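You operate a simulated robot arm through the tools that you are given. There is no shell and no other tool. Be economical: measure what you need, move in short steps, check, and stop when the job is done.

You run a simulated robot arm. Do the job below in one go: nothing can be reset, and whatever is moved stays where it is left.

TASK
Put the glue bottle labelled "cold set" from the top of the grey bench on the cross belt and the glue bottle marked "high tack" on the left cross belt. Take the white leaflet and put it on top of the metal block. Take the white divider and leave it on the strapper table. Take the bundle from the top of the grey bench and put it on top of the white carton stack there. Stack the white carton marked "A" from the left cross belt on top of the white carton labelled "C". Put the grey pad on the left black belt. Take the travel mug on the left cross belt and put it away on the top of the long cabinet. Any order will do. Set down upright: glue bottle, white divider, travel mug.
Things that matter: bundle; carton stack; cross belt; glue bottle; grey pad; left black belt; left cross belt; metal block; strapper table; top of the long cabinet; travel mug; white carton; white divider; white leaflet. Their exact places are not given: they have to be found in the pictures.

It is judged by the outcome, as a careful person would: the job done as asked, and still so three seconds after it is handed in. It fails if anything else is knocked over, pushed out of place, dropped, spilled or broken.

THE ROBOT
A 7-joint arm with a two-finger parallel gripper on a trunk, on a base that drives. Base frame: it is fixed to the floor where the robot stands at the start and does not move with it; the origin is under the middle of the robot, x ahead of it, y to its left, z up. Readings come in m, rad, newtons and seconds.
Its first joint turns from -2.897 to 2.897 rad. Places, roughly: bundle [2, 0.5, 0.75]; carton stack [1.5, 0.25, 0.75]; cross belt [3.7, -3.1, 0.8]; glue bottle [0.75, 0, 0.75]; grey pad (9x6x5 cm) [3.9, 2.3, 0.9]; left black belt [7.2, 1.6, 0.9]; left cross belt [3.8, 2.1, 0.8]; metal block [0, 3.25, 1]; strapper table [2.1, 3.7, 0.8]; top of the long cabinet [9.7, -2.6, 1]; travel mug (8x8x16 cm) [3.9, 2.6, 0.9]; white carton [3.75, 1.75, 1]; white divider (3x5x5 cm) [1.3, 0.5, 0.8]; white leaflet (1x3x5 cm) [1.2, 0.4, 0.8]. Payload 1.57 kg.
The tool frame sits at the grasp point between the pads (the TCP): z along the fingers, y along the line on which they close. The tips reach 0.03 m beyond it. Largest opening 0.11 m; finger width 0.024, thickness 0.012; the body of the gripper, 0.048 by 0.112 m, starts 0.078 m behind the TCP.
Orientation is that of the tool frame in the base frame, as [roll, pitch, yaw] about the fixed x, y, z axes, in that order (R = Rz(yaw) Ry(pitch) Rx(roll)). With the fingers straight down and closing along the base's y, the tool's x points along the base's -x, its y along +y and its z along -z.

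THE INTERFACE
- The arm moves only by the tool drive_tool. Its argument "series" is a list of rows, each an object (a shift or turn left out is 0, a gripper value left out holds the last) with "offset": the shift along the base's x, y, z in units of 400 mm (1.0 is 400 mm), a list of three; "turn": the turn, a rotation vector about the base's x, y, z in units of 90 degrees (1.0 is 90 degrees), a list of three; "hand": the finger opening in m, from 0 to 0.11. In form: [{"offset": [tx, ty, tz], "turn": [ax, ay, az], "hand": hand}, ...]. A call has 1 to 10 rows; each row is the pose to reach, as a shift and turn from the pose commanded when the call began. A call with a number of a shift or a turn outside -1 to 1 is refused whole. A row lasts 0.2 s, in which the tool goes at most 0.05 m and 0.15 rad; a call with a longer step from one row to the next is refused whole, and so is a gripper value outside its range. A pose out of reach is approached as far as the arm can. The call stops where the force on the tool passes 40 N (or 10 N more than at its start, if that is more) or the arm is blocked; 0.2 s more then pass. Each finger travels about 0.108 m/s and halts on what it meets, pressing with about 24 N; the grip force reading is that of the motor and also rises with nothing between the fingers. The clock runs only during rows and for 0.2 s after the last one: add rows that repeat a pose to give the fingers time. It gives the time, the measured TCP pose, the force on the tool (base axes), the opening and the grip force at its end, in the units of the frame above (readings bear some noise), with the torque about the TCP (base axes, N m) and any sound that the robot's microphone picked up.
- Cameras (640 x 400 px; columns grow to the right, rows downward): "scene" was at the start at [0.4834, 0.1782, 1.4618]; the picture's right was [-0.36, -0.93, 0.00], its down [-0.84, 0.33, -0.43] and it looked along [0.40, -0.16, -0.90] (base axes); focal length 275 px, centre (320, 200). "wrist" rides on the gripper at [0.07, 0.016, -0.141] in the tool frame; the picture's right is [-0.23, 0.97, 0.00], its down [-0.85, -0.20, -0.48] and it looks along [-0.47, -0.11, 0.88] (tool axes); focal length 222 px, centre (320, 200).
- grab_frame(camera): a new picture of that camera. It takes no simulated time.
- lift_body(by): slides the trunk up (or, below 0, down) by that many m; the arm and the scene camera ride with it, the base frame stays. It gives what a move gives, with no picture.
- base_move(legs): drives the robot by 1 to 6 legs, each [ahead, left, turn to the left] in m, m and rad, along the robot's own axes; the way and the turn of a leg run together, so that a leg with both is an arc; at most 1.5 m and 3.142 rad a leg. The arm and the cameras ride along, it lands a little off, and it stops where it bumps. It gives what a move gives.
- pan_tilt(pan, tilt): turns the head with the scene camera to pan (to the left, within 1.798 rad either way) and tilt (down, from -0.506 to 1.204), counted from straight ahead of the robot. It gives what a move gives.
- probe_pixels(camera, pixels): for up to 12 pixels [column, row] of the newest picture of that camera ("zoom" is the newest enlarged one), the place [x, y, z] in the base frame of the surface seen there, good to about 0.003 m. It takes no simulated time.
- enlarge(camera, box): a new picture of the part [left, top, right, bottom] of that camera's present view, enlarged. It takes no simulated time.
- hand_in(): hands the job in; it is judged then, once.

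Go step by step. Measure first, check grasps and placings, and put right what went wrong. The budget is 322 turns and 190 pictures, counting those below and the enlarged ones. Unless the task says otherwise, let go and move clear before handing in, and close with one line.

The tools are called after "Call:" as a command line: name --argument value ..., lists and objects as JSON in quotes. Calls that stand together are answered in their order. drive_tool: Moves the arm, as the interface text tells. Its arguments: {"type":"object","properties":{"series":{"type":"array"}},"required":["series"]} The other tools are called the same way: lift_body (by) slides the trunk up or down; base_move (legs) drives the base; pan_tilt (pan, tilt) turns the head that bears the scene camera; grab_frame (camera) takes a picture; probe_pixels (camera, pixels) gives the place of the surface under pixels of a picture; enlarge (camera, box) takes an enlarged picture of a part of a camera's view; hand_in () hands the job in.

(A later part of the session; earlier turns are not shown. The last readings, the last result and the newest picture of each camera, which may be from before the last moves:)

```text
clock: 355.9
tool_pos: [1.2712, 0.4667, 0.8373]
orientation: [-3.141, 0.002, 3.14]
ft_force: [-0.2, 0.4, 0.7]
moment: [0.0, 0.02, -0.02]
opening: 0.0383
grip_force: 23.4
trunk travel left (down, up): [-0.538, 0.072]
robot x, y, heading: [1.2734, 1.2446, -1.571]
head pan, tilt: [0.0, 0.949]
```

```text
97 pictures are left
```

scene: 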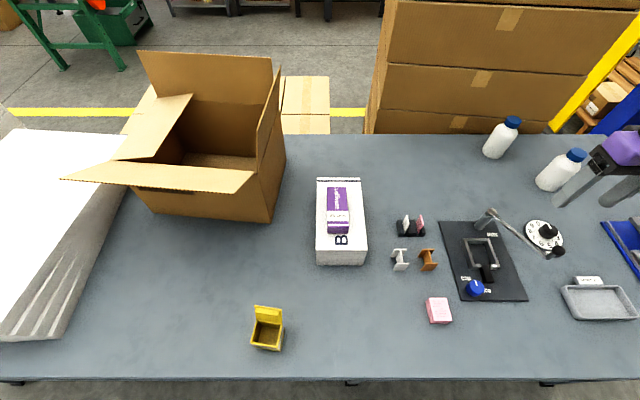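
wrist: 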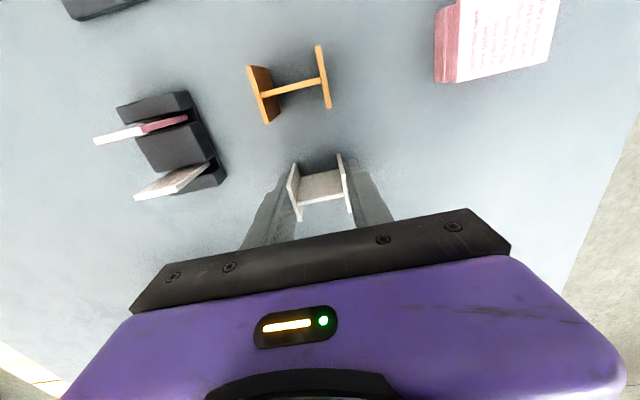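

Held (0.038). Lift and retract, then drive toward the strapper table.

Call:
drive_tool --series '[{"offset": [0, 0, 0.1]}, {"offset": [0, 0, 0.2]}, {"offset": [0, 0, 0.3]}, {"offset": [0, 0, 0.42]}, {"offset": [0, 0, 0.54]}, {"offset": [0, 0, 0.66]}, {"offset": [0, 0.1, 0.7]}, {"offset": [0, 0.2, 0.7]}]'

Call:
base_move --legs '[[-0.5, 0, 0], [0, 0, 3.14], [0, -0.85, 0], [0.5, 0, 0]]'

Call:
pan_tilt --pan 0.0 --tilt 0.5

Call:
grab_frame --camera "scene"

```text
clock: 357.7
tool_pos: [1.2694, 0.5472, 1.1188]
orientation: [3.142, 0.001, -3.141]
ft_force: [-0.3, -0.4, 0.1]
moment: [0.01, 0.02, -0.03]
opening: 0.0385
grip_force: 24.2
trunk travel left (down, up): [-0.538, 0.072]
robot x, y, heading: [1.272, 1.245, -1.567]
head pan, tilt: [0.0, 0.949]
```

```text
clock: 374.6
tool_pos: [2.1337, 2.9405, 1.1204]
orientation: [3.141, 0.002, -0.01]
ft_force: [0.0, -0.4, 0.2]
moment: [-0.04, 0.01, 0.01]
opening: 0.0384
grip_force: 24.2
trunk travel left (down, up): [-0.538, 0.072]
robot x, y, heading: [2.1245, 2.2391, 1.559]
head pan, tilt: [0.0, 0.949]
```

```text
clock: 375.5
tool_pos: [2.1352, 2.9406, 1.119]
orientation: [-3.14, 0.001, -0.009]
ft_force: [-0.7, -0.3, -0.4]
moment: [-0.01, 0.0, 0.0]
opening: 0.0387
grip_force: 23.6
trunk travel left (down, up): [-0.538, 0.072]
robot x, y, heading: [2.1202, 2.24, 1.559]
head pan, tilt: [0.0, 0.499]
```

```text
96 pictures are left
```

scene: 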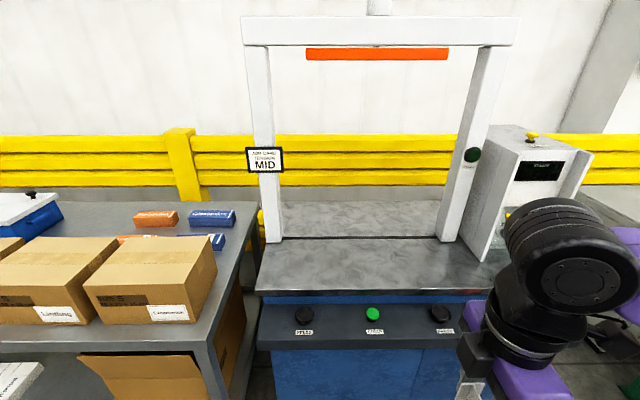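

Call:
probe_pixels --camera "scene" --pixels '[[350, 260], [350, 285], [350, 245], [430, 260], [290, 265], [375, 313], [350, 215], [380, 340], [265, 200]]'

```text
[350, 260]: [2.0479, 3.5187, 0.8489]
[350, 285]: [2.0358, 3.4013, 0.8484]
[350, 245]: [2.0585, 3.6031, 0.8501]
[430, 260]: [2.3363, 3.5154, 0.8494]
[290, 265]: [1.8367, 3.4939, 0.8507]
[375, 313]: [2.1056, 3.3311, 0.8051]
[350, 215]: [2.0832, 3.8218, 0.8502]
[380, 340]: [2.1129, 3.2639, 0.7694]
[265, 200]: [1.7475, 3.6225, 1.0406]
```

Table top z≈0.849; free at (2.13,3.48). Drive 0.4 ahead, extend and lower.

Call:
base_move --legs '[[0.4, 0, 0]]'

Call:
drive_tool --series '[{"offset": [0, 0.12, 0]}, {"offset": [0, 0.24, 0]}, {"offset": [0, 0.35, 0]}, {"offset": [0, 0.35, -0.12]}, {"offset": [0, 0.35, -0.24]}, {"offset": [0, 0.35, -0.36]}, {"offset": [0, 0.35, -0.48]}, {"offset": [0, 0.35, -0.55]}, {"offset": [0, 0.35, -0.575]}]'

Call:
grab_frame --camera "wrist"

```text
clock: 378.0
tool_pos: [2.144, 3.3406, 1.1191]
orientation: [3.142, 0.001, -0.014]
ft_force: [-0.6, -1.8, 0.4]
moment: [-0.03, -0.02, 0.03]
opening: 0.0384
grip_force: 24.0
trunk travel left (down, up): [-0.538, 0.072]
robot x, y, heading: [2.1287, 2.6423, 1.555]
head pan, tilt: [0.0, 0.499]
```

```text
clock: 380.0
tool_pos: [2.1424, 3.4825, 0.8869]
orientation: [3.14, 0.003, -0.014]
ft_force: [-0.3, -1.0, 3.9]
moment: [-0.06, -0.01, 0.02]
opening: 0.0384
grip_force: 24.0
trunk travel left (down, up): [-0.538, 0.072]
robot x, y, heading: [2.1287, 2.6375, 1.548]
head pan, tilt: [0.0, 0.499]
```

```text
95 pictures are left
```

wrist: 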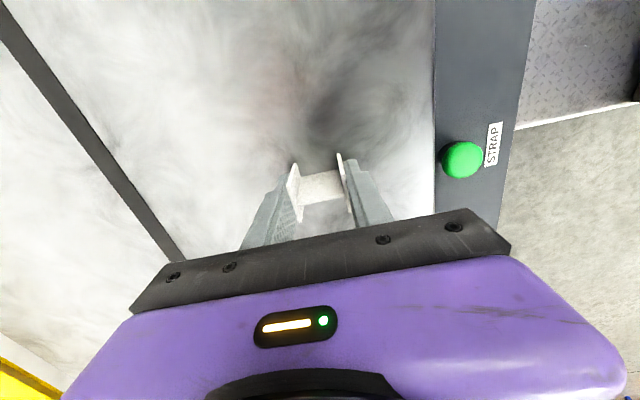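

Contact (+4 N). Release gently and rise.

Call:
drive_tool --series '[{"offset": [0, 0, 0.003], "hand": 0.05}, {"offset": [0, 0, 0.003], "hand": 0.065}, {"offset": [0, 0, 0.003], "hand": 0.07}, {"offset": [0, 0, 0.1]}, {"offset": [0, 0, 0.2]}, {"offset": [0, 0, 0.3]}, {"offset": [0, 0, 0.42]}, {"offset": [0, -0.05, 0.52]}]'

Call:
grab_frame --camera "wrist"

```text
clock: 381.8
tool_pos: [2.1427, 3.4614, 1.0977]
orientation: [-3.141, 0.003, -0.011]
ft_force: [-0.4, 0.0, 0.2]
moment: [-0.01, 0.01, -0.01]
opening: 0.0702
grip_force: 0.1
trunk travel left (down, up): [-0.538, 0.072]
robot x, y, heading: [2.1323, 2.64, 1.558]
head pan, tilt: [0.0, 0.499]
```

```text
94 pictures are left
```

wrist: 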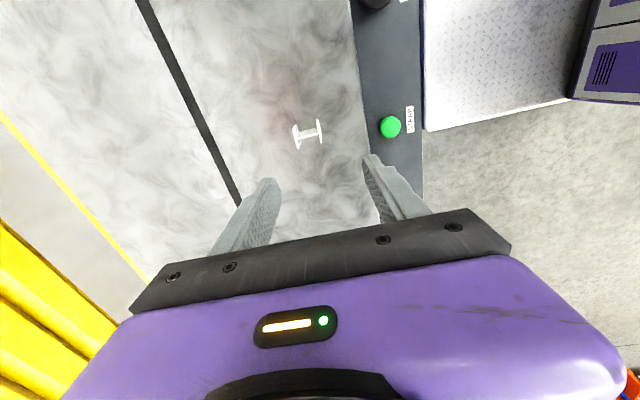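

Divider upright. Back off and view the metal block on the side bench on the way.

Call:
base_move --legs '[[-0.9, 0, 0], [0, 0.85, 0]]'

Call:
pan_tilt --pan 0.6 --tilt 0.4

Call:
enlarge --camera "scene" --box '[120, 100, 440, 300]'

```text
clock: 390.6
tool_pos: [1.2737, 2.5862, 1.0972]
orientation: [3.141, 0.001, -0.019]
ft_force: [0.8, -0.6, -0.4]
moment: [0.0, -0.03, 0.02]
opening: 0.0702
grip_force: 0.0
trunk travel left (down, up): [-0.538, 0.072]
robot x, y, heading: [1.258, 1.7661, 1.552]
head pan, tilt: [0.0, 0.499]
```

```text
clock: 391.6
tool_pos: [1.2737, 2.5841, 1.0982]
orientation: [-3.141, 0.003, -0.018]
ft_force: [-0.5, -0.2, 0.7]
moment: [-0.02, -0.02, -0.01]
opening: 0.07
grip_force: 0.0
trunk travel left (down, up): [-0.538, 0.072]
robot x, y, heading: [1.2529, 1.767, 1.553]
head pan, tilt: [0.6, 0.4]
```

```text
2.00 times, centred on (280, 200) of scene
```

zoom: 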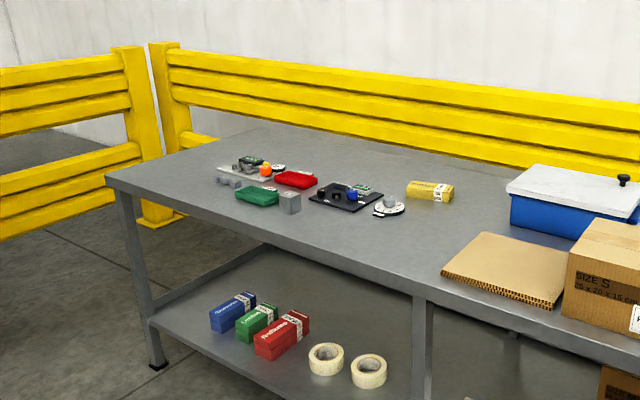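

Call:
probe_pixels --camera "zoom" --pixels '[[290, 196], [290, 208], [225, 180], [255, 196], [345, 196], [350, 235], [250, 170], [210, 210], [430, 190]]'

Call:
enlarge --camera "scene" --box '[220, 170, 330, 220]'

```text
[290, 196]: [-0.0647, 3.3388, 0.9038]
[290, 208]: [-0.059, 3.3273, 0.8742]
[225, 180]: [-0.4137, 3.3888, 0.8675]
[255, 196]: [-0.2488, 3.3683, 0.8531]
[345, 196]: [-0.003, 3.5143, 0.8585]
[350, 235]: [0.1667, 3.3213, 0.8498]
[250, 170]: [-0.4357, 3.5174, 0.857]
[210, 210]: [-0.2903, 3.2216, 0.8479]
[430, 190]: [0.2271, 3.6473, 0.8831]
```

```text
5.82 times, centred on (275, 195) of scene
```

zoom: 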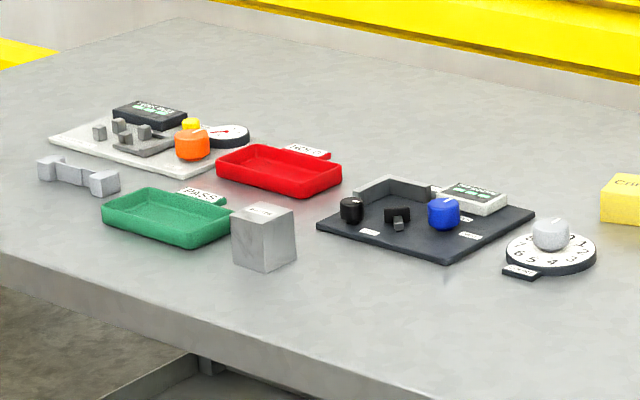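

The steel cube is the metal block. Measure its top.

Call:
probe_pixels --camera "zoom" --pixels '[[236, 220], [264, 204], [292, 209], [266, 227], [264, 214], [264, 265], [235, 255]]'

Call:
base_move --legs '[[-0.05, 0, 3.15], [0.4, 0.05, 0]]'

```text
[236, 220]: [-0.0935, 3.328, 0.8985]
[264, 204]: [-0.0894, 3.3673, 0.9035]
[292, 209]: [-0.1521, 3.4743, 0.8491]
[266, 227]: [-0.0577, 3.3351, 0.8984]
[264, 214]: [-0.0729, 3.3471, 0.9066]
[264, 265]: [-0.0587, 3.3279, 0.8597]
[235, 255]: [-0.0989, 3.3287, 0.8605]
```

```text
refused: 3.15 is not a number from -3.14159 to 3.14159
```

Leaflet next. Turn back to the bench.

Call:
base_move --legs '[[-0.05, 0, 3.14], [0.45, 0, 0]]'

Call:
pan_tilt --pan 0.0 --tilt 0.95

Call:
grab_frame --camera "scene"

```text
clock: 401.7
tool_pos: [1.2833, 0.4907, 1.0975]
orientation: [3.14, 0.001, 3.14]
ft_force: [-1.0, -0.1, -0.3]
moment: [0.0, 0.03, 0.04]
opening: 0.07
grip_force: 0.0
trunk travel left (down, up): [-0.538, 0.072]
robot x, y, heading: [1.2899, 1.312, -1.573]
head pan, tilt: [0.6, 0.4]
```

```text
clock: 402.7
tool_pos: [1.2843, 0.4909, 1.0969]
orientation: [-3.141, 0.0, 3.139]
ft_force: [0.6, 0.2, -0.4]
moment: [0.0, -0.01, 0.0]
opening: 0.0703
grip_force: 0.0
trunk travel left (down, up): [-0.538, 0.072]
robot x, y, heading: [1.2893, 1.3128, -1.574]
head pan, tilt: [0.0, 0.949]
```

```text
91 pictures are left
```

scene: 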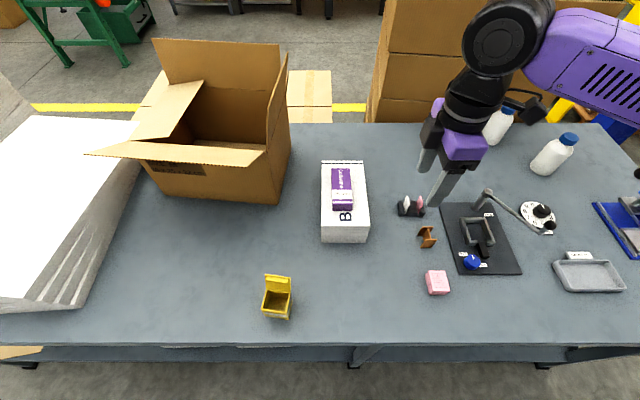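

Call:
base_move --legs '[[0.09, 0, 0]]'

Call:
drive_tool --series '[{"turn": [0, 0, -0.09], "hand": 0.06}, {"turn": [0, 0, -0.18], "hand": 0.05}, {"turn": [0, 0, -0.27], "hand": 0.04}, {"turn": [0, 0, -0.36], "hand": 0.032}, {"turn": [0, 0, -0.45]}, {"turn": [0, 0, -0.54]}, {"turn": [0, 0, -0.63]}, {"turn": [0, 0, -0.72]}, {"turn": [0, 0, -0.81]}, {"turn": [0, 0, -0.9]}]'

Call:
drive_tool --series '[{"turn": [0, 0, -0.09]}, {"turn": [0, 0, -0.0995]}]'

```text
clock: 403.8
tool_pos: [1.2855, 0.4005, 1.0972]
orientation: [3.141, 0.001, 3.141]
ft_force: [0.9, 0.3, 0.1]
moment: [0.01, -0.01, -0.01]
opening: 0.0701
grip_force: 0.1
trunk travel left (down, up): [-0.538, 0.072]
robot x, y, heading: [1.2887, 1.2173, -1.572]
head pan, tilt: [0.0, 0.949]
```

```text
clock: 406.0
tool_pos: [1.2845, 0.4004, 1.0967]
orientation: [-3.141, 0.002, 1.725]
ft_force: [0.2, -0.4, 0.7]
moment: [0.01, -0.02, -0.01]
opening: 0.0321
grip_force: 0.0
trunk travel left (down, up): [-0.538, 0.072]
robot x, y, heading: [1.286, 1.2246, -1.582]
head pan, tilt: [0.0, 0.949]
```

```text
clock: 406.6
tool_pos: [1.2842, 0.3996, 1.0977]
orientation: [3.14, 0.0, 1.569]
ft_force: [-0.6, -0.3, -0.3]
moment: [-0.06, -0.02, -0.01]
opening: 0.0322
grip_force: 0.0
trunk travel left (down, up): [-0.538, 0.072]
robot x, y, heading: [1.2862, 1.2233, -1.574]
head pan, tilt: [0.0, 0.949]
```

Call:
drive_tool --series '[{"offset": [-0.08, -0.05, 0]}, {"offset": [-0.113, -0.079, -0.08]}, {"offset": [-0.113, -0.079, -0.2]}, {"offset": [-0.113, -0.079, -0.32]}, {"offset": [-0.113, -0.079, -0.42]}, {"offset": [-0.113, -0.079, -0.42]}]'

Call:
grab_frame --camera "wrist"

Call:
enlarge --camera "scene" --box '[380, 150, 470, 240]'

```text
clock: 408.0
tool_pos: [1.2399, 0.3694, 0.9299]
orientation: [3.141, 0.002, 1.57]
ft_force: [-0.9, -1.0, 0.1]
moment: [0.01, -0.02, -0.02]
opening: 0.0321
grip_force: 0.1
trunk travel left (down, up): [-0.538, 0.072]
robot x, y, heading: [1.2875, 1.2225, -1.574]
head pan, tilt: [0.0, 0.949]
```

```text
90 pictures are left
```

wrist: 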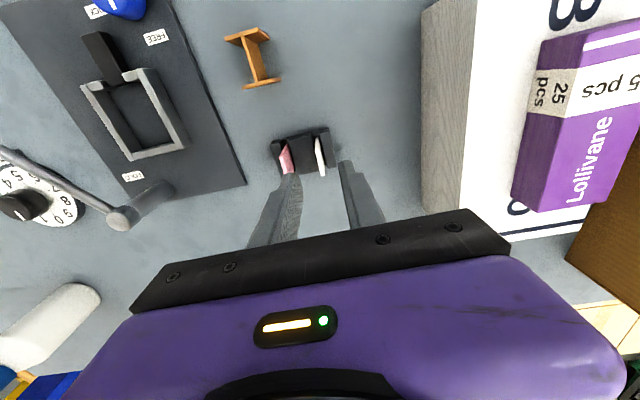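

```text
4.44 times, centred on (425, 195) of scene
```

zoom: 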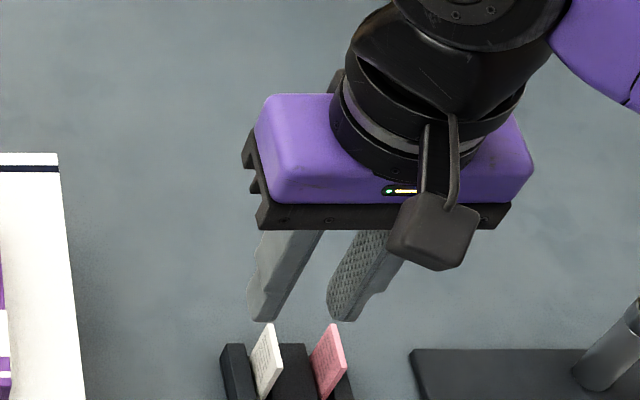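

Leaflet is centred between the fingers (320,157). Descend so the tips just grip its top 2 cm and close.

Call:
drive_tool --series '[{"offset": [0, 0, -0.08]}, {"offset": [0, 0, -0.14]}, {"offset": [0, 0, -0.168]}, {"offset": [0, 0, -0.168]}]'

Call:
enlarge --camera "wrist" --box '[230, 100, 410, 240]'

Call:
enlarge --camera "scene" --box '[380, 180, 450, 240]'

```text
clock: 409.0
tool_pos: [1.2403, 0.369, 0.8612]
orientation: [-3.141, 0.003, 1.573]
ft_force: [-0.7, 0.5, 0.5]
moment: [0.02, 0.04, -0.01]
opening: 0.032
grip_force: 0.0
trunk travel left (down, up): [-0.538, 0.072]
robot x, y, heading: [1.288, 1.2238, -1.576]
head pan, tilt: [0.0, 0.949]
```

```text
2.86 times, centred on (320, 170) of wrist
```

zoom: 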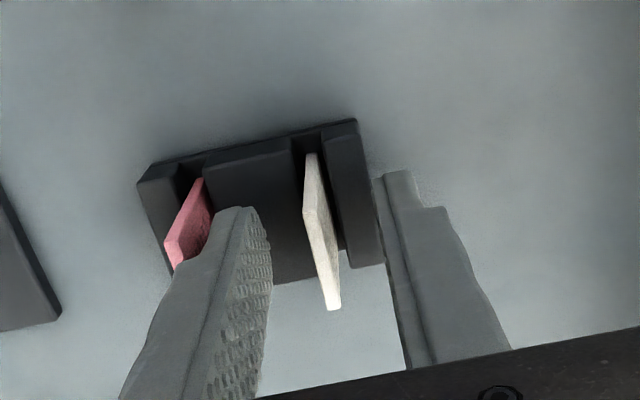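

```text
6.67 times, centred on (415, 210) of scene
```

zoom: 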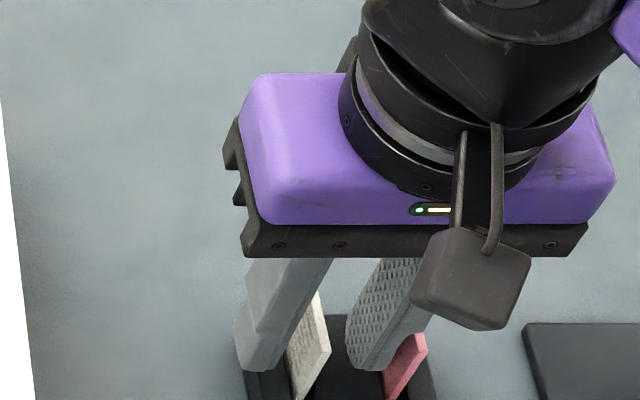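

Leaflet is between the fingers. Close.

Call:
drive_tool --series '[{"hand": 0.015}, {"hand": 0.0}, {"hand": 0.0}, {"hand": 0.0}]'

Call:
enlarge --camera "wrist" --box '[230, 100, 410, 240]'

```text
clock: 410.0
tool_pos: [1.2386, 0.3685, 0.8621]
orientation: [-3.141, 0.001, 1.571]
ft_force: [0.3, -0.2, -0.2]
moment: [-0.03, 0.01, -0.01]
opening: 0.0011
grip_force: 23.0
trunk travel left (down, up): [-0.538, 0.072]
robot x, y, heading: [1.2882, 1.2211, -1.572]
head pan, tilt: [0.0, 0.949]
```

```text
2.86 times, centred on (320, 170) of wrist
```

zoom: 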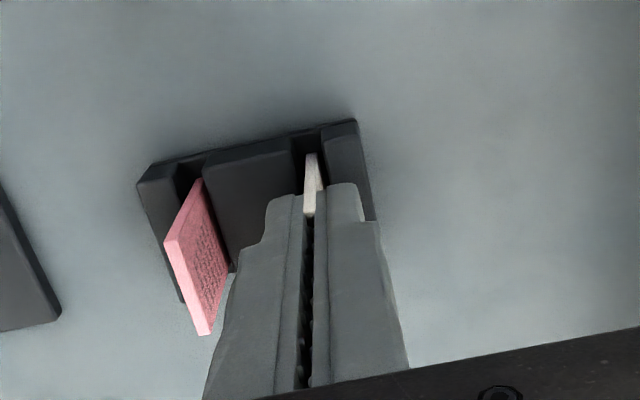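

Opening reads ~1 mm; leaflet may be very thin or missed. Lift slightly and look.

Call:
drive_tool --series '[{"offset": [0, 0, 0.04]}, {"offset": [0, 0, 0.1]}, {"offset": [0, 0, 0.18]}]'

Call:
enlarge --camera "wrist" --box '[230, 100, 410, 240]'

Call:
enlarge --camera "scene" --box '[380, 180, 450, 240]'

```text
clock: 410.8
tool_pos: [1.2388, 0.3692, 0.9345]
orientation: [-3.141, 0.001, 1.571]
ft_force: [-0.6, -1.1, -0.1]
moment: [-0.02, -0.01, 0.02]
opening: 0.0011
grip_force: 23.7
trunk travel left (down, up): [-0.538, 0.072]
robot x, y, heading: [1.2896, 1.2221, -1.575]
head pan, tilt: [0.0, 0.949]
```

```text
2.86 times, centred on (320, 170) of wrist
```

zoom: 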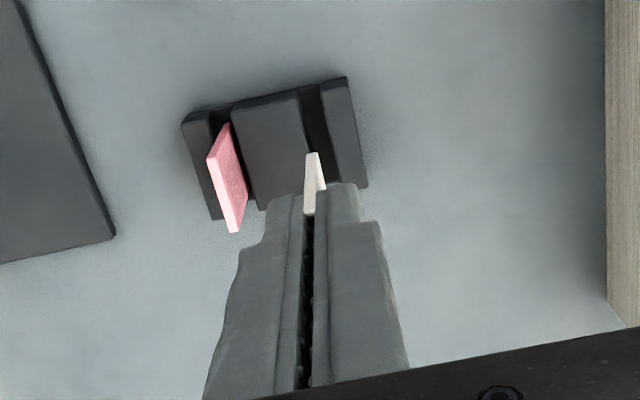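

```text
6.67 times, centred on (415, 210) of scene
```

zoom: 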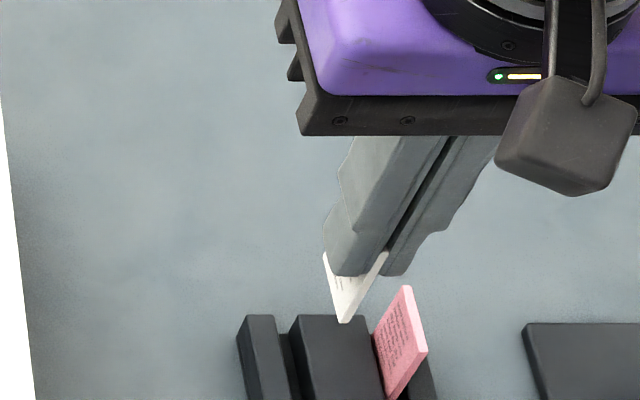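

Leaflet held. Measure how far it protrudes beyond the tips.

Call:
probe_pixels --camera "zoom" --pixels '[[344, 316], [326, 260], [384, 258], [335, 268], [350, 290]]'

Call:
drive_tool --series '[{"offset": [0, 0, 0.1]}, {"offset": [0, 0, 0.2]}, {"offset": [0, 0, 0.3]}, {"offset": [0, 0.05, 0.4]}, {"offset": [0, 0.15, 0.45]}, {"offset": [0, 0.25, 0.45]}, {"offset": [0, 0.35, 0.45]}]'

```text
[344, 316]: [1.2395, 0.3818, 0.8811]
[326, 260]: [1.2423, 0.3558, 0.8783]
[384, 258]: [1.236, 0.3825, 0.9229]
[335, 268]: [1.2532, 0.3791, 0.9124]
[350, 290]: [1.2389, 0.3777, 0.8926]
```

```text
clock: 412.4
tool_pos: [1.2386, 0.5103, 1.1133]
orientation: [3.141, 0.001, 1.57]
ft_force: [0.4, -0.9, 0.9]
moment: [0.03, -0.01, 0.01]
opening: 0.0012
grip_force: 23.1
trunk travel left (down, up): [-0.538, 0.072]
robot x, y, heading: [1.2815, 1.2184, -1.575]
head pan, tilt: [0.0, 0.949]
```

Leaflet protrudes ~2.5 cm beyond the tips. Drive to the metal block.

Call:
base_move --legs '[[-0.5, 0, 0], [0, 0, 3.14], [0, 1.36, 0], [0.5, 0, 0]]'

Call:
pan_tilt --pan 0.0 --tilt 0.6

Call:
grab_frame --camera "scene"

```text
clock: 431.7
tool_pos: [0.0041, 2.9682, 1.1133]
orientation: [-3.14, 0.003, -1.594]
ft_force: [-0.3, 0.5, 0.2]
moment: [0.03, 0.02, 0.01]
opening: 0.0013
grip_force: 23.6
trunk travel left (down, up): [-0.538, 0.072]
robot x, y, heading: [-0.0592, 2.2539, 1.543]
head pan, tilt: [0.0, 0.949]
```

```text
clock: 432.5
tool_pos: [0.0039, 2.9674, 1.1134]
orientation: [-3.141, 0.004, -1.594]
ft_force: [-0.2, -0.3, 0.1]
moment: [-0.02, -0.03, -0.01]
opening: 0.0014
grip_force: 23.3
trunk travel left (down, up): [-0.538, 0.072]
robot x, y, heading: [-0.0591, 2.2534, 1.546]
head pan, tilt: [0.0, 0.6]
```

```text
83 pictures are left
```

scene: 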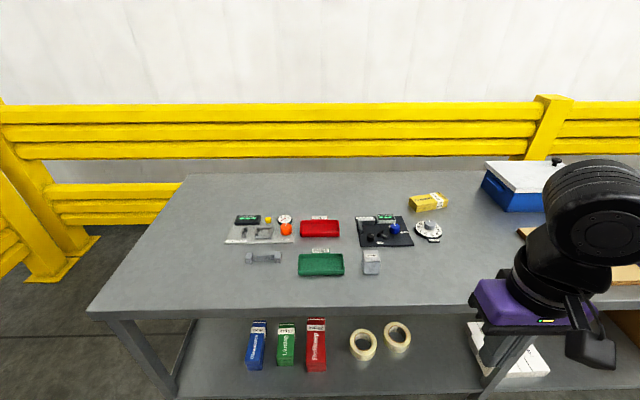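

Call:
enlarge --camera "scene" --box '[340, 235, 404, 285]'

Call:
probe_pixels --camera "zoom" --pixels '[[225, 125], [395, 125], [395, 205], [225, 210], [310, 165], [310, 300], [210, 130], [410, 130], [60, 150]]'

Call:
probe_pixels --camera "scene" --pixels '[[370, 308], [370, 320], [320, 265], [372, 295]]'

```text
8.00 times, centred on (372, 260) of scene
```

zoom: 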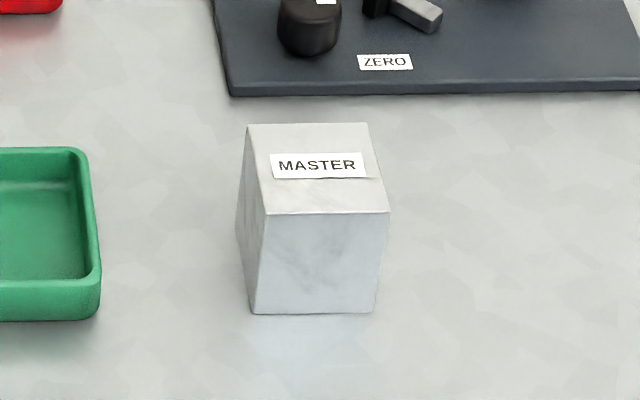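

```text
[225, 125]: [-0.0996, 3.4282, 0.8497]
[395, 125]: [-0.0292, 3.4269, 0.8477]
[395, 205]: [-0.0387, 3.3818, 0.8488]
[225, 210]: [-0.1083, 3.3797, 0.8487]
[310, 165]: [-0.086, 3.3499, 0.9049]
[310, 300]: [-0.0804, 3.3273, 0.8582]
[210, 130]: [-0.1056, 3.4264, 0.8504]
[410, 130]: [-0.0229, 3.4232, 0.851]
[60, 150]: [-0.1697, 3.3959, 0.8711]
```

```text
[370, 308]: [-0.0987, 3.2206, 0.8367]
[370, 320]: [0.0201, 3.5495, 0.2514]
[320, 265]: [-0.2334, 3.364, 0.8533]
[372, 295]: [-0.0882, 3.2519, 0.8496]
```

Call:
probe_pixels --camera "zoom" --pixels '[[252, 128], [364, 128], [383, 208], [270, 210], [318, 185], [318, 140]]'

```text
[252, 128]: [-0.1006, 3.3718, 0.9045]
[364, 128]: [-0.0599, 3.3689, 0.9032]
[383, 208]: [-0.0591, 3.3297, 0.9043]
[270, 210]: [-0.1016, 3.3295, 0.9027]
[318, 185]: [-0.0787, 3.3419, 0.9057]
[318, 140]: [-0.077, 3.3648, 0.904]
```

Block top: x −0.101…−0.059, y 3.329…3.372, z 0.904. I'll lay the leaflet by tilting the tool 50° forward. First yaw the tool to 0 while driving closer.

Call:
base_move --legs '[[0.25, 0, 0.02]]'

Call:
drive_tool --series '[{"turn": [0, 0, 0.094]}, {"turn": [0, 0, 0.188]}, {"turn": [0, 0, 0.282]}, {"turn": [0, 0, 0.376]}, {"turn": [0, 0, 0.47]}, {"turn": [0, 0, 0.564]}, {"turn": [0, 0, 0.658]}, {"turn": [0, 0, 0.752]}, {"turn": [0, 0, 0.846]}, {"turn": [0, 0, 0.94]}]'

```text
clock: 434.3
tool_pos: [-0.0068, 3.2189, 1.1127]
orientation: [-3.141, 0.003, -1.571]
ft_force: [-0.9, -0.5, -0.2]
moment: [0.01, -0.02, 0.0]
opening: 0.0012
grip_force: 23.1
trunk travel left (down, up): [-0.538, 0.072]
robot x, y, heading: [-0.0584, 2.5028, 1.566]
head pan, tilt: [0.0, 0.6]
```

```text
clock: 436.5
tool_pos: [-0.0064, 3.2187, 1.1141]
orientation: [-3.141, 0.003, -0.094]
ft_force: [0.6, 1.0, 0.2]
moment: [-0.01, 0.0, -0.02]
opening: 0.0014
grip_force: 23.1
trunk travel left (down, up): [-0.538, 0.072]
robot x, y, heading: [-0.0554, 2.5033, 1.566]
head pan, tilt: [0.0, 0.6]
```

Call:
drive_tool --series '[{"turn": [0, 0, 0.06], "offset": [-0.1, 0, 0]}, {"turn": [0, 0, 0.06], "offset": [-0.184, 0, 0]}]'

Call:
drive_tool --series '[{"turn": [0.08, 0, 0]}, {"turn": [0.16, 0, 0]}, {"turn": [0.24, 0, 0]}, {"turn": [0.32, 0, 0]}, {"turn": [0.4, 0, 0]}, {"turn": [0.48, 0, 0]}, {"turn": [0.5556, 0, 0]}, {"turn": [0.5556, 0, 0]}]'

Call:
grab_frame --camera "scene"

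```text
clock: 437.1
tool_pos: [-0.0809, 3.2177, 1.1123]
orientation: [-3.141, 0.003, -0.002]
ft_force: [0.8, -0.7, -0.2]
moment: [-0.01, 0.03, 0.02]
opening: 0.0015
grip_force: 23.1
trunk travel left (down, up): [-0.538, 0.072]
robot x, y, heading: [-0.0564, 2.5085, 1.567]
head pan, tilt: [0.0, 0.6]
```

```text
clock: 438.9
tool_pos: [-0.0862, 3.2608, 1.0968]
orientation: [-2.269, 0.004, 0.0]
ft_force: [0.1, 0.3, 0.0]
moment: [-0.04, 0.02, 0.01]
opening: 0.0015
grip_force: 23.1
out of reach, approached as far as the arm can: row 5, 6, 7, 8
trunk travel left (down, up): [-0.538, 0.072]
robot x, y, heading: [-0.0542, 2.5063, 1.563]
head pan, tilt: [0.0, 0.6]
```

```text
81 pictures are left
```

scene: 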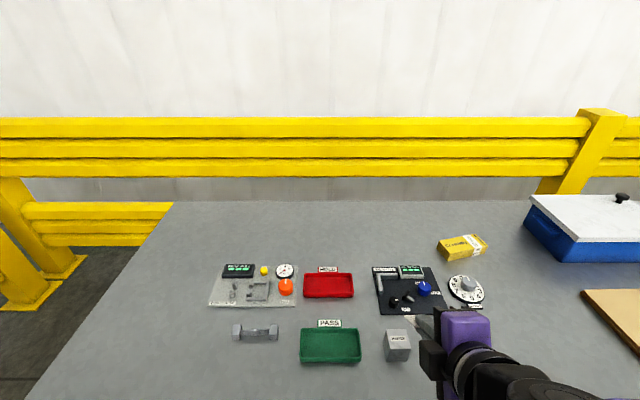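

Tilt achieved. Move to the pre-place pose 5 cm above target.

Call:
drive_tool --series '[{"offset": [0.0155, 0.08, 0]}, {"offset": [0.0155, 0.168, 0]}, {"offset": [0.0155, 0.168, -0.1]}, {"offset": [0.0155, 0.168, -0.2]}, {"offset": [0.0155, 0.168, -0.266]}, {"offset": [0.0155, 0.168, -0.266]}]'

Call:
pan_tilt --pan 0.0 --tilt 0.9

Call:
grab_frame --camera "scene"

Call:
grab_frame --camera "wrist"

```text
clock: 440.3
tool_pos: [-0.0799, 3.3291, 0.9922]
orientation: [-2.269, 0.0, 0.002]
ft_force: [0.0, -0.1, -0.6]
moment: [0.01, 0.0, -0.01]
opening: 0.0012
grip_force: 23.4
trunk travel left (down, up): [-0.538, 0.072]
robot x, y, heading: [-0.0544, 2.5051, 1.569]
head pan, tilt: [0.0, 0.6]
```

```text
clock: 441.1
tool_pos: [-0.0804, 3.3283, 0.9916]
orientation: [-2.268, 0.003, 0.0]
ft_force: [-0.3, -0.1, 0.0]
moment: [0.02, 0.02, 0.0]
opening: 0.0013
grip_force: 23.5
trunk travel left (down, up): [-0.538, 0.072]
robot x, y, heading: [-0.0567, 2.5087, 1.565]
head pan, tilt: [0.0, 0.901]
```

```text
80 pictures are left
```

scene: 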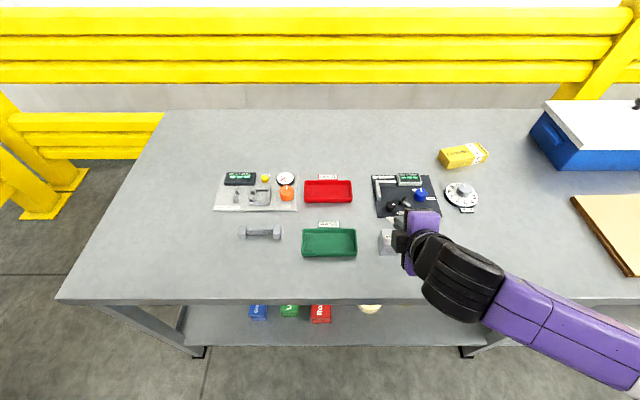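

```text
79 pictures are left
```

wrist: 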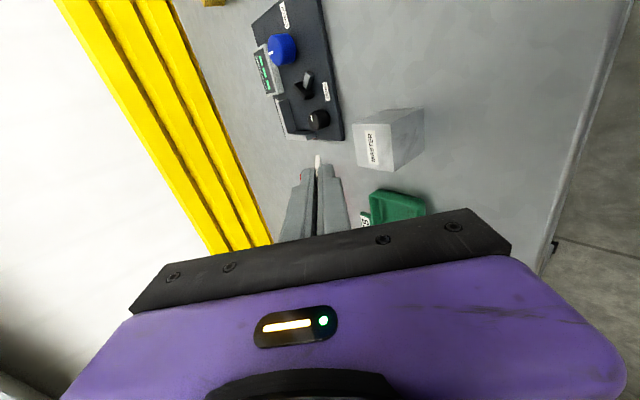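

Call:
enlarge --camera "wrist" --box '[280, 90, 440, 210]'

Call:
enlarge --camera "scene" --box '[360, 200, 440, 260]'

```text
3.33 times, centred on (360, 150) of wrist
```

zoom: 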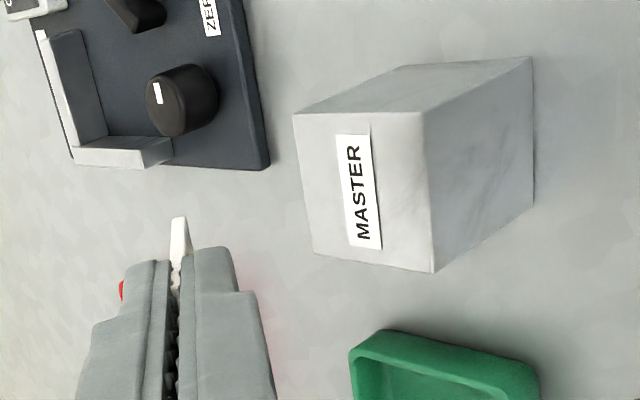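

```text
6.67 times, centred on (400, 230) of scene
```

zoom: 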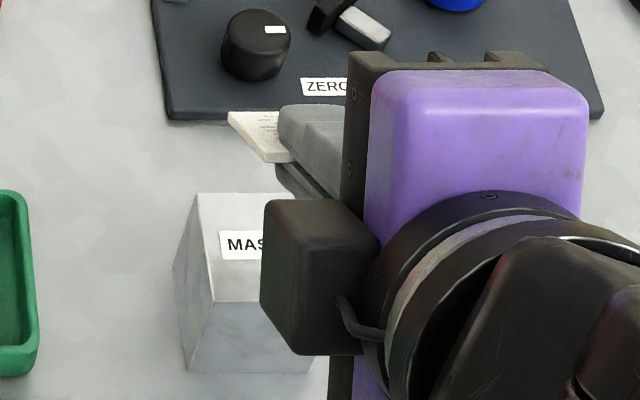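

Call:
probe_pixels --camera "zoom" --pixels '[[233, 116], [268, 158], [250, 130], [275, 118], [240, 210], [215, 250]]'

```text
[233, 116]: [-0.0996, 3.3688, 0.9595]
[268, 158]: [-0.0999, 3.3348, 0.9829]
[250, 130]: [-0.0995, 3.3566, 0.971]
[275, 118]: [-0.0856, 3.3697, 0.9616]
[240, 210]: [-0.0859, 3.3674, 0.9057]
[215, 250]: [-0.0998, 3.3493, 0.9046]
```

Leaflet lower edge is at y 3.369, z 0.9595. Lower 5.3 cm (and +5 mm in x) to touch the block.

Call:
drive_tool --series '[{"offset": [0.0125, 0, -0.06]}, {"offset": [0.0125, 0, -0.11]}, {"offset": [0.0125, 0, -0.128]}, {"offset": [0.0125, 0, -0.132]}]'

Call:
enlarge --camera "scene" --box '[360, 200, 440, 260]'

Call:
enlarge --camera "wrist" --box '[260, 90, 420, 210]'

```text
clock: 442.1
tool_pos: [-0.076, 3.329, 0.9401]
orientation: [-2.266, 0.005, 0.001]
ft_force: [0.5, -0.5, 13.6]
moment: [0.63, 0.0, 0.03]
opening: 0.0009
grip_force: 22.8
trunk travel left (down, up): [-0.538, 0.072]
robot x, y, heading: [-0.057, 2.5037, 1.569]
head pan, tilt: [0.0, 0.901]
```

```text
6.67 times, centred on (400, 230) of scene
```

zoom: 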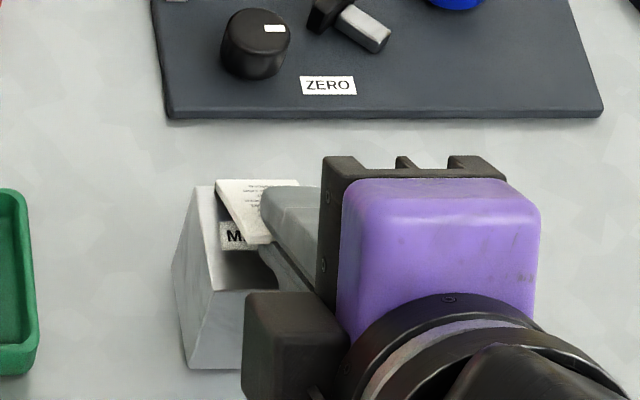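

```text
3.33 times, centred on (340, 150) of wrist
```

zoom: 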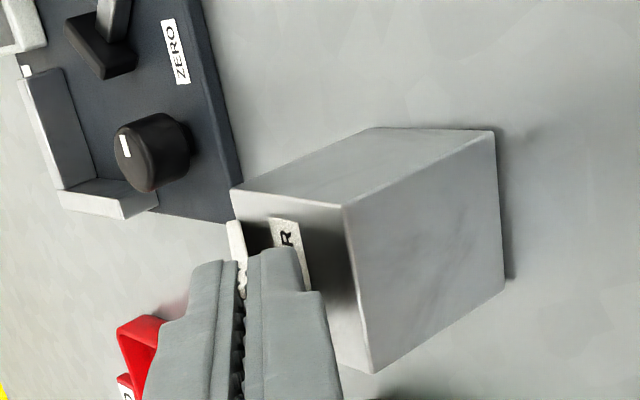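

Contact. Ease up 2 mm, shift 4 mm back, then open slightly and withdraw along the tool axis so it settles flat.

Call:
drive_tool --series '[{"offset": [0, 0, 0.006]}, {"offset": [0, -0.01, 0.006]}, {"offset": [0, -0.01, 0.004]}, {"offset": [0, -0.012, 0.005], "hand": 0.014}, {"offset": [0, -0.05, 0.037], "hand": 0.014}, {"offset": [0, -0.1, 0.079], "hand": 0.014}, {"offset": [0, -0.17, 0.138], "hand": 0.014}, {"offset": [0, -0.22, 0.22], "hand": 0.014}]'

Call:
enlarge --camera "scene" --box '[350, 190, 430, 260]'

```text
clock: 443.9
tool_pos: [-0.0747, 3.2408, 1.0268]
orientation: [-2.269, 0.004, 0.001]
ft_force: [0.3, 0.5, -0.5]
moment: [0.06, 0.02, 0.01]
opening: 0.0141
grip_force: 0.1
trunk travel left (down, up): [-0.538, 0.072]
robot x, y, heading: [-0.0574, 2.507, 1.571]
head pan, tilt: [0.0, 0.901]
```

```text
5.71 times, centred on (390, 225) of scene
```

zoom: 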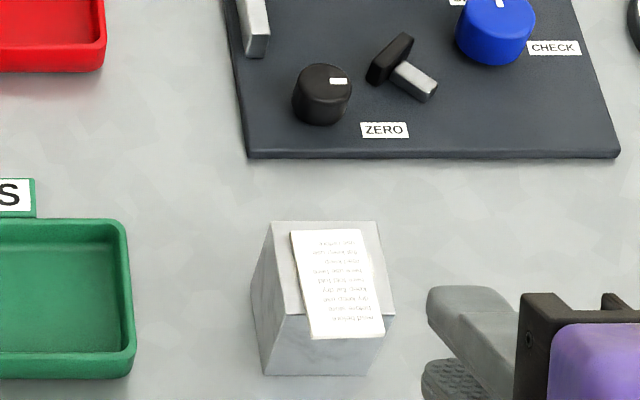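

It lies flat on the block. Check its overhang.

Call:
probe_pixels --camera "zoom" --pixels '[[296, 233], [360, 233], [382, 330], [316, 335], [350, 280]]'

```text
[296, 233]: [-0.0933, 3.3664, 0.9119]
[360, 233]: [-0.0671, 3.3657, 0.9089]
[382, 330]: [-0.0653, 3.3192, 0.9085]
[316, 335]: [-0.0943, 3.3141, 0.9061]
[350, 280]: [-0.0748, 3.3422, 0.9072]
```

Stable (centre of mass 1.2 cm inside). Untilt the tool and go for the cold-set bottle.

Call:
drive_tool --series '[{"offset": [0, -0.02, 0.1]}, {"offset": [0, -0.04, 0.2], "turn": [-0.08, 0, 0]}, {"offset": [0, -0.04, 0.25], "turn": [-0.16, 0, 0]}, {"offset": [0, -0.04, 0.25], "turn": [-0.24, 0, 0]}, {"offset": [0, -0.04, 0.25], "turn": [-0.32, 0, 0]}, {"offset": [0, -0.04, 0.25], "turn": [-0.4, 0, 0]}, {"offset": [0, -0.04, 0.25], "turn": [-0.48, 0, 0]}, {"offset": [0, -0.04, 0.25], "turn": [-0.5556, 0, 0], "hand": 0.06}, {"offset": [0, -0.04, 0.25], "turn": [-0.5556, 0, 0], "hand": 0.11}]'

Call:
base_move --legs '[[-1.0, 0, 0], [0, 0, -1.571]]'

Call:
pan_tilt --pan -0.6 --tilt 0.7

Call:
grab_frame --camera "scene"

```text
clock: 445.9
tool_pos: [-0.0745, 3.2247, 1.1263]
orientation: [3.139, 0.004, 0.0]
ft_force: [0.3, 0.0, -0.4]
moment: [0.02, 0.0, -0.01]
opening: 0.1101
grip_force: 0.0
out of reach, approached as far as the arm can: row 1, 2, 3
trunk travel left (down, up): [-0.538, 0.072]
robot x, y, heading: [-0.0557, 2.5029, 1.57]
head pan, tilt: [0.0, 0.901]
```

```text
clock: 454.9
tool_pos: [0.6561, 1.5329, 1.1265]
orientation: [3.141, 0.002, -1.566]
ft_force: [0.7, -0.4, 0.2]
moment: [0.0, 0.01, 0.0]
opening: 0.1101
grip_force: 0.1
trunk travel left (down, up): [-0.538, 0.072]
robot x, y, heading: [-0.0604, 1.5086, 0.005]
head pan, tilt: [0.0, 0.901]
```

```text
clock: 455.9
tool_pos: [0.6561, 1.5323, 1.1264]
orientation: [-3.141, 0.003, -1.567]
ft_force: [-0.1, -0.4, -0.5]
moment: [0.0, 0.0, -0.01]
opening: 0.1101
grip_force: 0.1
trunk travel left (down, up): [-0.538, 0.072]
robot x, y, heading: [-0.0599, 1.5104, 0.009]
head pan, tilt: [-0.6, 0.7]
```

```text
73 pictures are left
```

scene: 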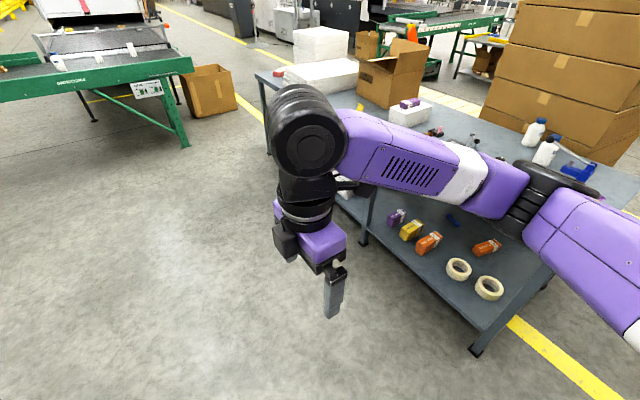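

Call:
base_move --legs '[[0, -1.48, 0], [0.05, 0, 0]]'

Call:
pan_tilt --pan 0.1 --tilt 1.0

Call:
grab_frame --camera "scene"

```text
clock: 463.2
tool_pos: [0.6491, 0.0511, 1.1254]
orientation: [-3.139, 0.001, -1.562]
ft_force: [-0.2, -0.1, -0.4]
moment: [-0.02, 0.02, -0.02]
opening: 0.11
grip_force: 0.1
trunk travel left (down, up): [-0.538, 0.072]
robot x, y, heading: [-0.069, 0.0271, -0.013]
head pan, tilt: [-0.6, 0.7]
stopped in leg 1: the robot was blocked; the commanded pose is now the measured one
```

```text
clock: 464.3
tool_pos: [0.6492, 0.0509, 1.126]
orientation: [-3.14, 0.0, -1.563]
ft_force: [0.0, -0.8, 0.1]
moment: [-0.03, 0.01, 0.0]
opening: 0.1102
grip_force: 0.1
trunk travel left (down, up): [-0.538, 0.072]
robot x, y, heading: [-0.065, 0.0319, -0.01]
head pan, tilt: [0.099, 1.0]
```

```text
72 pictures are left
```

scene: 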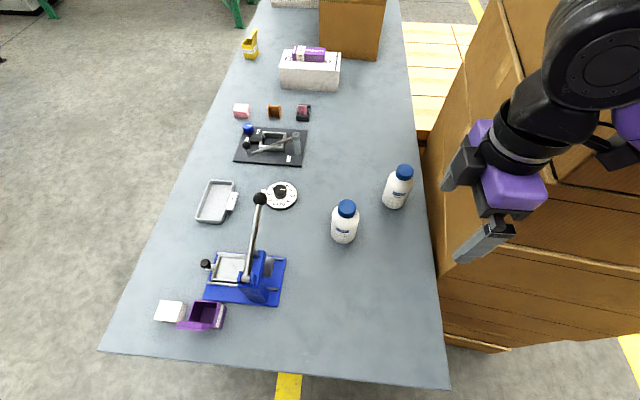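

Blocked at y≈0.03. Look to the right for what was touched.

Call:
pan_tilt --pan -0.9 --tilt 0.7

Call:
grab_frame --camera "scene"

Call:
pan_tilt --pan -1.7 --tilt 0.8

Call:
grab_frame --camera "scene"

```text
clock: 465.6
tool_pos: [0.6489, 0.0504, 1.1263]
orientation: [-3.138, 0.001, -1.564]
ft_force: [-0.1, 0.0, -0.1]
moment: [0.02, 0.0, 0.04]
opening: 0.1101
grip_force: 0.1
trunk travel left (down, up): [-0.538, 0.072]
robot x, y, heading: [-0.0703, 0.0337, -0.004]
head pan, tilt: [-0.901, 0.7]
```

```text
71 pictures are left
```

scene: 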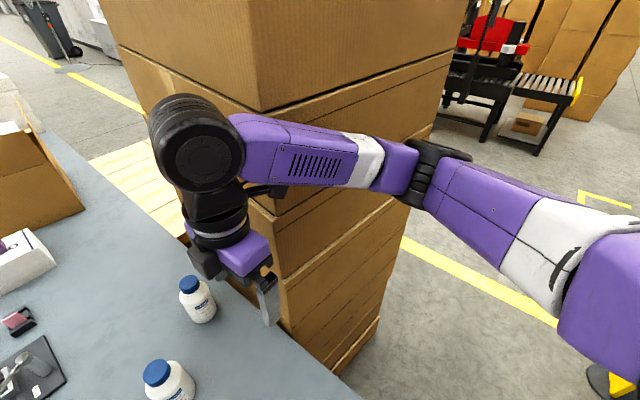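

```text
clock: 466.7
tool_pos: [0.6496, 0.0506, 1.1254]
orientation: [-3.14, 0.001, -1.564]
ft_force: [0.9, 0.2, -0.6]
moment: [-0.01, -0.04, 0.0]
opening: 0.11
grip_force: 0.2
trunk travel left (down, up): [-0.538, 0.072]
robot x, y, heading: [-0.0645, 0.0303, -0.01]
head pan, tilt: [-1.7, 0.799]
```

```text
70 pictures are left
```

scene: 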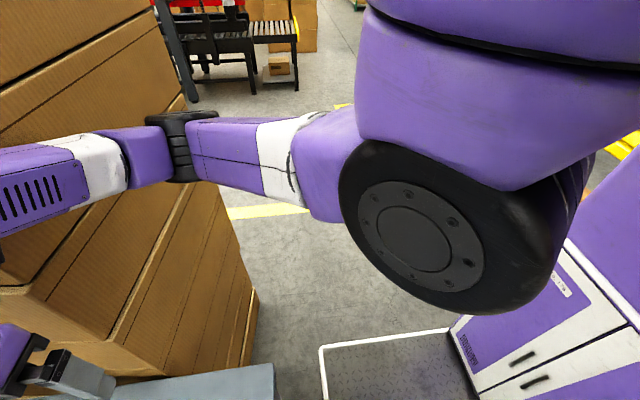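

The forearm is close to the carton pile. Back off left 0.25 and measure the pile face beside the bottle.

Call:
base_move --legs '[[0, 0.25, 0.01], [0.06, 0, 0]]'

Call:
pan_tilt --pan -0.35 --tilt 0.95

Call:
grab_frame --camera "scene"

```text
clock: 469.1
tool_pos: [0.7093, 0.3097, 1.1259]
orientation: [-3.141, 0.001, -1.551]
ft_force: [-0.5, -0.6, 0.6]
moment: [-0.02, 0.02, -0.01]
opening: 0.1101
grip_force: 0.0
trunk travel left (down, up): [-0.538, 0.072]
robot x, y, heading: [-0.0052, 0.2806, 0.005]
head pan, tilt: [-1.7, 0.799]
```

```text
clock: 470.6
tool_pos: [0.71, 0.3085, 1.125]
orientation: [-3.139, 0.003, -1.552]
ft_force: [0.4, 0.3, -0.2]
moment: [-0.02, 0.02, 0.02]
opening: 0.1101
grip_force: 0.2
trunk travel left (down, up): [-0.538, 0.072]
robot x, y, heading: [-0.0038, 0.2816, 0.004]
head pan, tilt: [-0.351, 0.949]
```

```text
69 pictures are left
```

scene: 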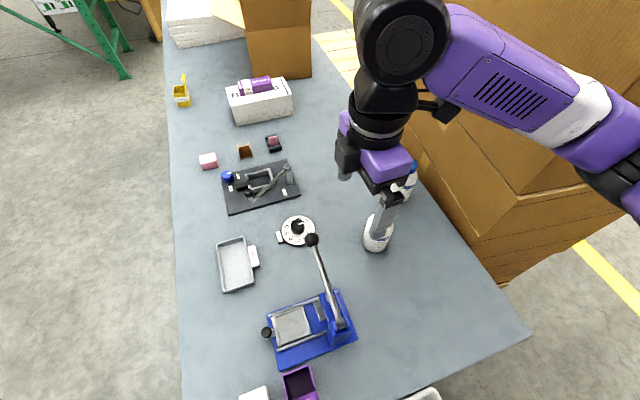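

Call:
probe_pixels --camera "scene" --pixels '[[470, 230], [440, 180], [460, 200], [500, 260], [430, 150], [600, 120], [620, 50], [412, 165], [345, 55]]'

```text
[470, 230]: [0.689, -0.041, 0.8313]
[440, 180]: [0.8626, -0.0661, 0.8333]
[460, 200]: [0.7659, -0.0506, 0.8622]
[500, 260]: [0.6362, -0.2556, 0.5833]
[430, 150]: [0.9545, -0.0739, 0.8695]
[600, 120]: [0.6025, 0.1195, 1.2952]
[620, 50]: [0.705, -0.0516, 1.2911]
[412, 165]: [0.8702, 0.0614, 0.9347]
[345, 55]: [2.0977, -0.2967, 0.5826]
```

Pile face is at y≈−0.06, tall. I'll stand further left so the elbow stays clear: raise the trunk 7 cm, shift left 0.13, and set tool yaw to π.

Call:
lift_body --by 0.07

Call:
base_move --legs '[[0.02, 0.13, 0]]'

Call:
drive_tool --series '[{"turn": [0, 0, -0.09]}, {"turn": [0, 0, -0.18]}, {"turn": [0, 0, -0.27]}, {"turn": [0, 0, -0.36]}, {"turn": [0, 0, -0.45]}, {"turn": [0, 0, -0.54]}, {"turn": [0, 0, -0.63]}, {"turn": [0, 0, -0.72]}, {"turn": [0, 0, -0.81]}, {"turn": [0, 0, -0.9]}]'

Call:
drive_tool --series '[{"turn": [0, 0, -0.09]}, {"turn": [0, 0, -0.11]}]'

```text
clock: 471.7
tool_pos: [0.7099, 0.3092, 1.1961]
orientation: [-3.138, 0.003, -1.553]
ft_force: [1.0, -0.1, 0.2]
moment: [0.01, 0.0, -0.02]
opening: 0.11
grip_force: 0.0
trunk travel left (down, up): [-0.608, 0.002]
robot x, y, heading: [-0.0045, 0.2829, 0.006]
head pan, tilt: [-0.351, 0.949]
```

```text
clock: 473.0
tool_pos: [0.7292, 0.4387, 1.1959]
orientation: [-3.141, 0.002, -1.554]
ft_force: [-0.6, 0.0, 0.0]
moment: [0.02, 0.03, 0.04]
opening: 0.11
grip_force: 0.0
trunk travel left (down, up): [-0.608, 0.002]
robot x, y, heading: [0.0105, 0.4121, 0.003]
head pan, tilt: [-0.351, 0.949]
```

```text
clock: 475.2
tool_pos: [0.7293, 0.438, 1.1948]
orientation: [3.141, 0.002, -2.969]
ft_force: [0.6, 0.1, 0.3]
moment: [-0.02, 0.02, -0.01]
opening: 0.11
grip_force: 0.1
trunk travel left (down, up): [-0.608, 0.002]
robot x, y, heading: [0.0185, 0.4125, 0.001]
head pan, tilt: [-0.351, 0.949]
```

```text
clock: 475.8
tool_pos: [0.7294, 0.4395, 1.1955]
orientation: [-3.14, 0.002, -3.141]
ft_force: [-0.2, -0.3, 0.8]
moment: [0.0, 0.02, 0.0]
opening: 0.11
grip_force: 0.0
trunk travel left (down, up): [-0.608, 0.002]
robot x, y, heading: [0.0137, 0.4115, 0.004]
head pan, tilt: [-0.351, 0.949]
```

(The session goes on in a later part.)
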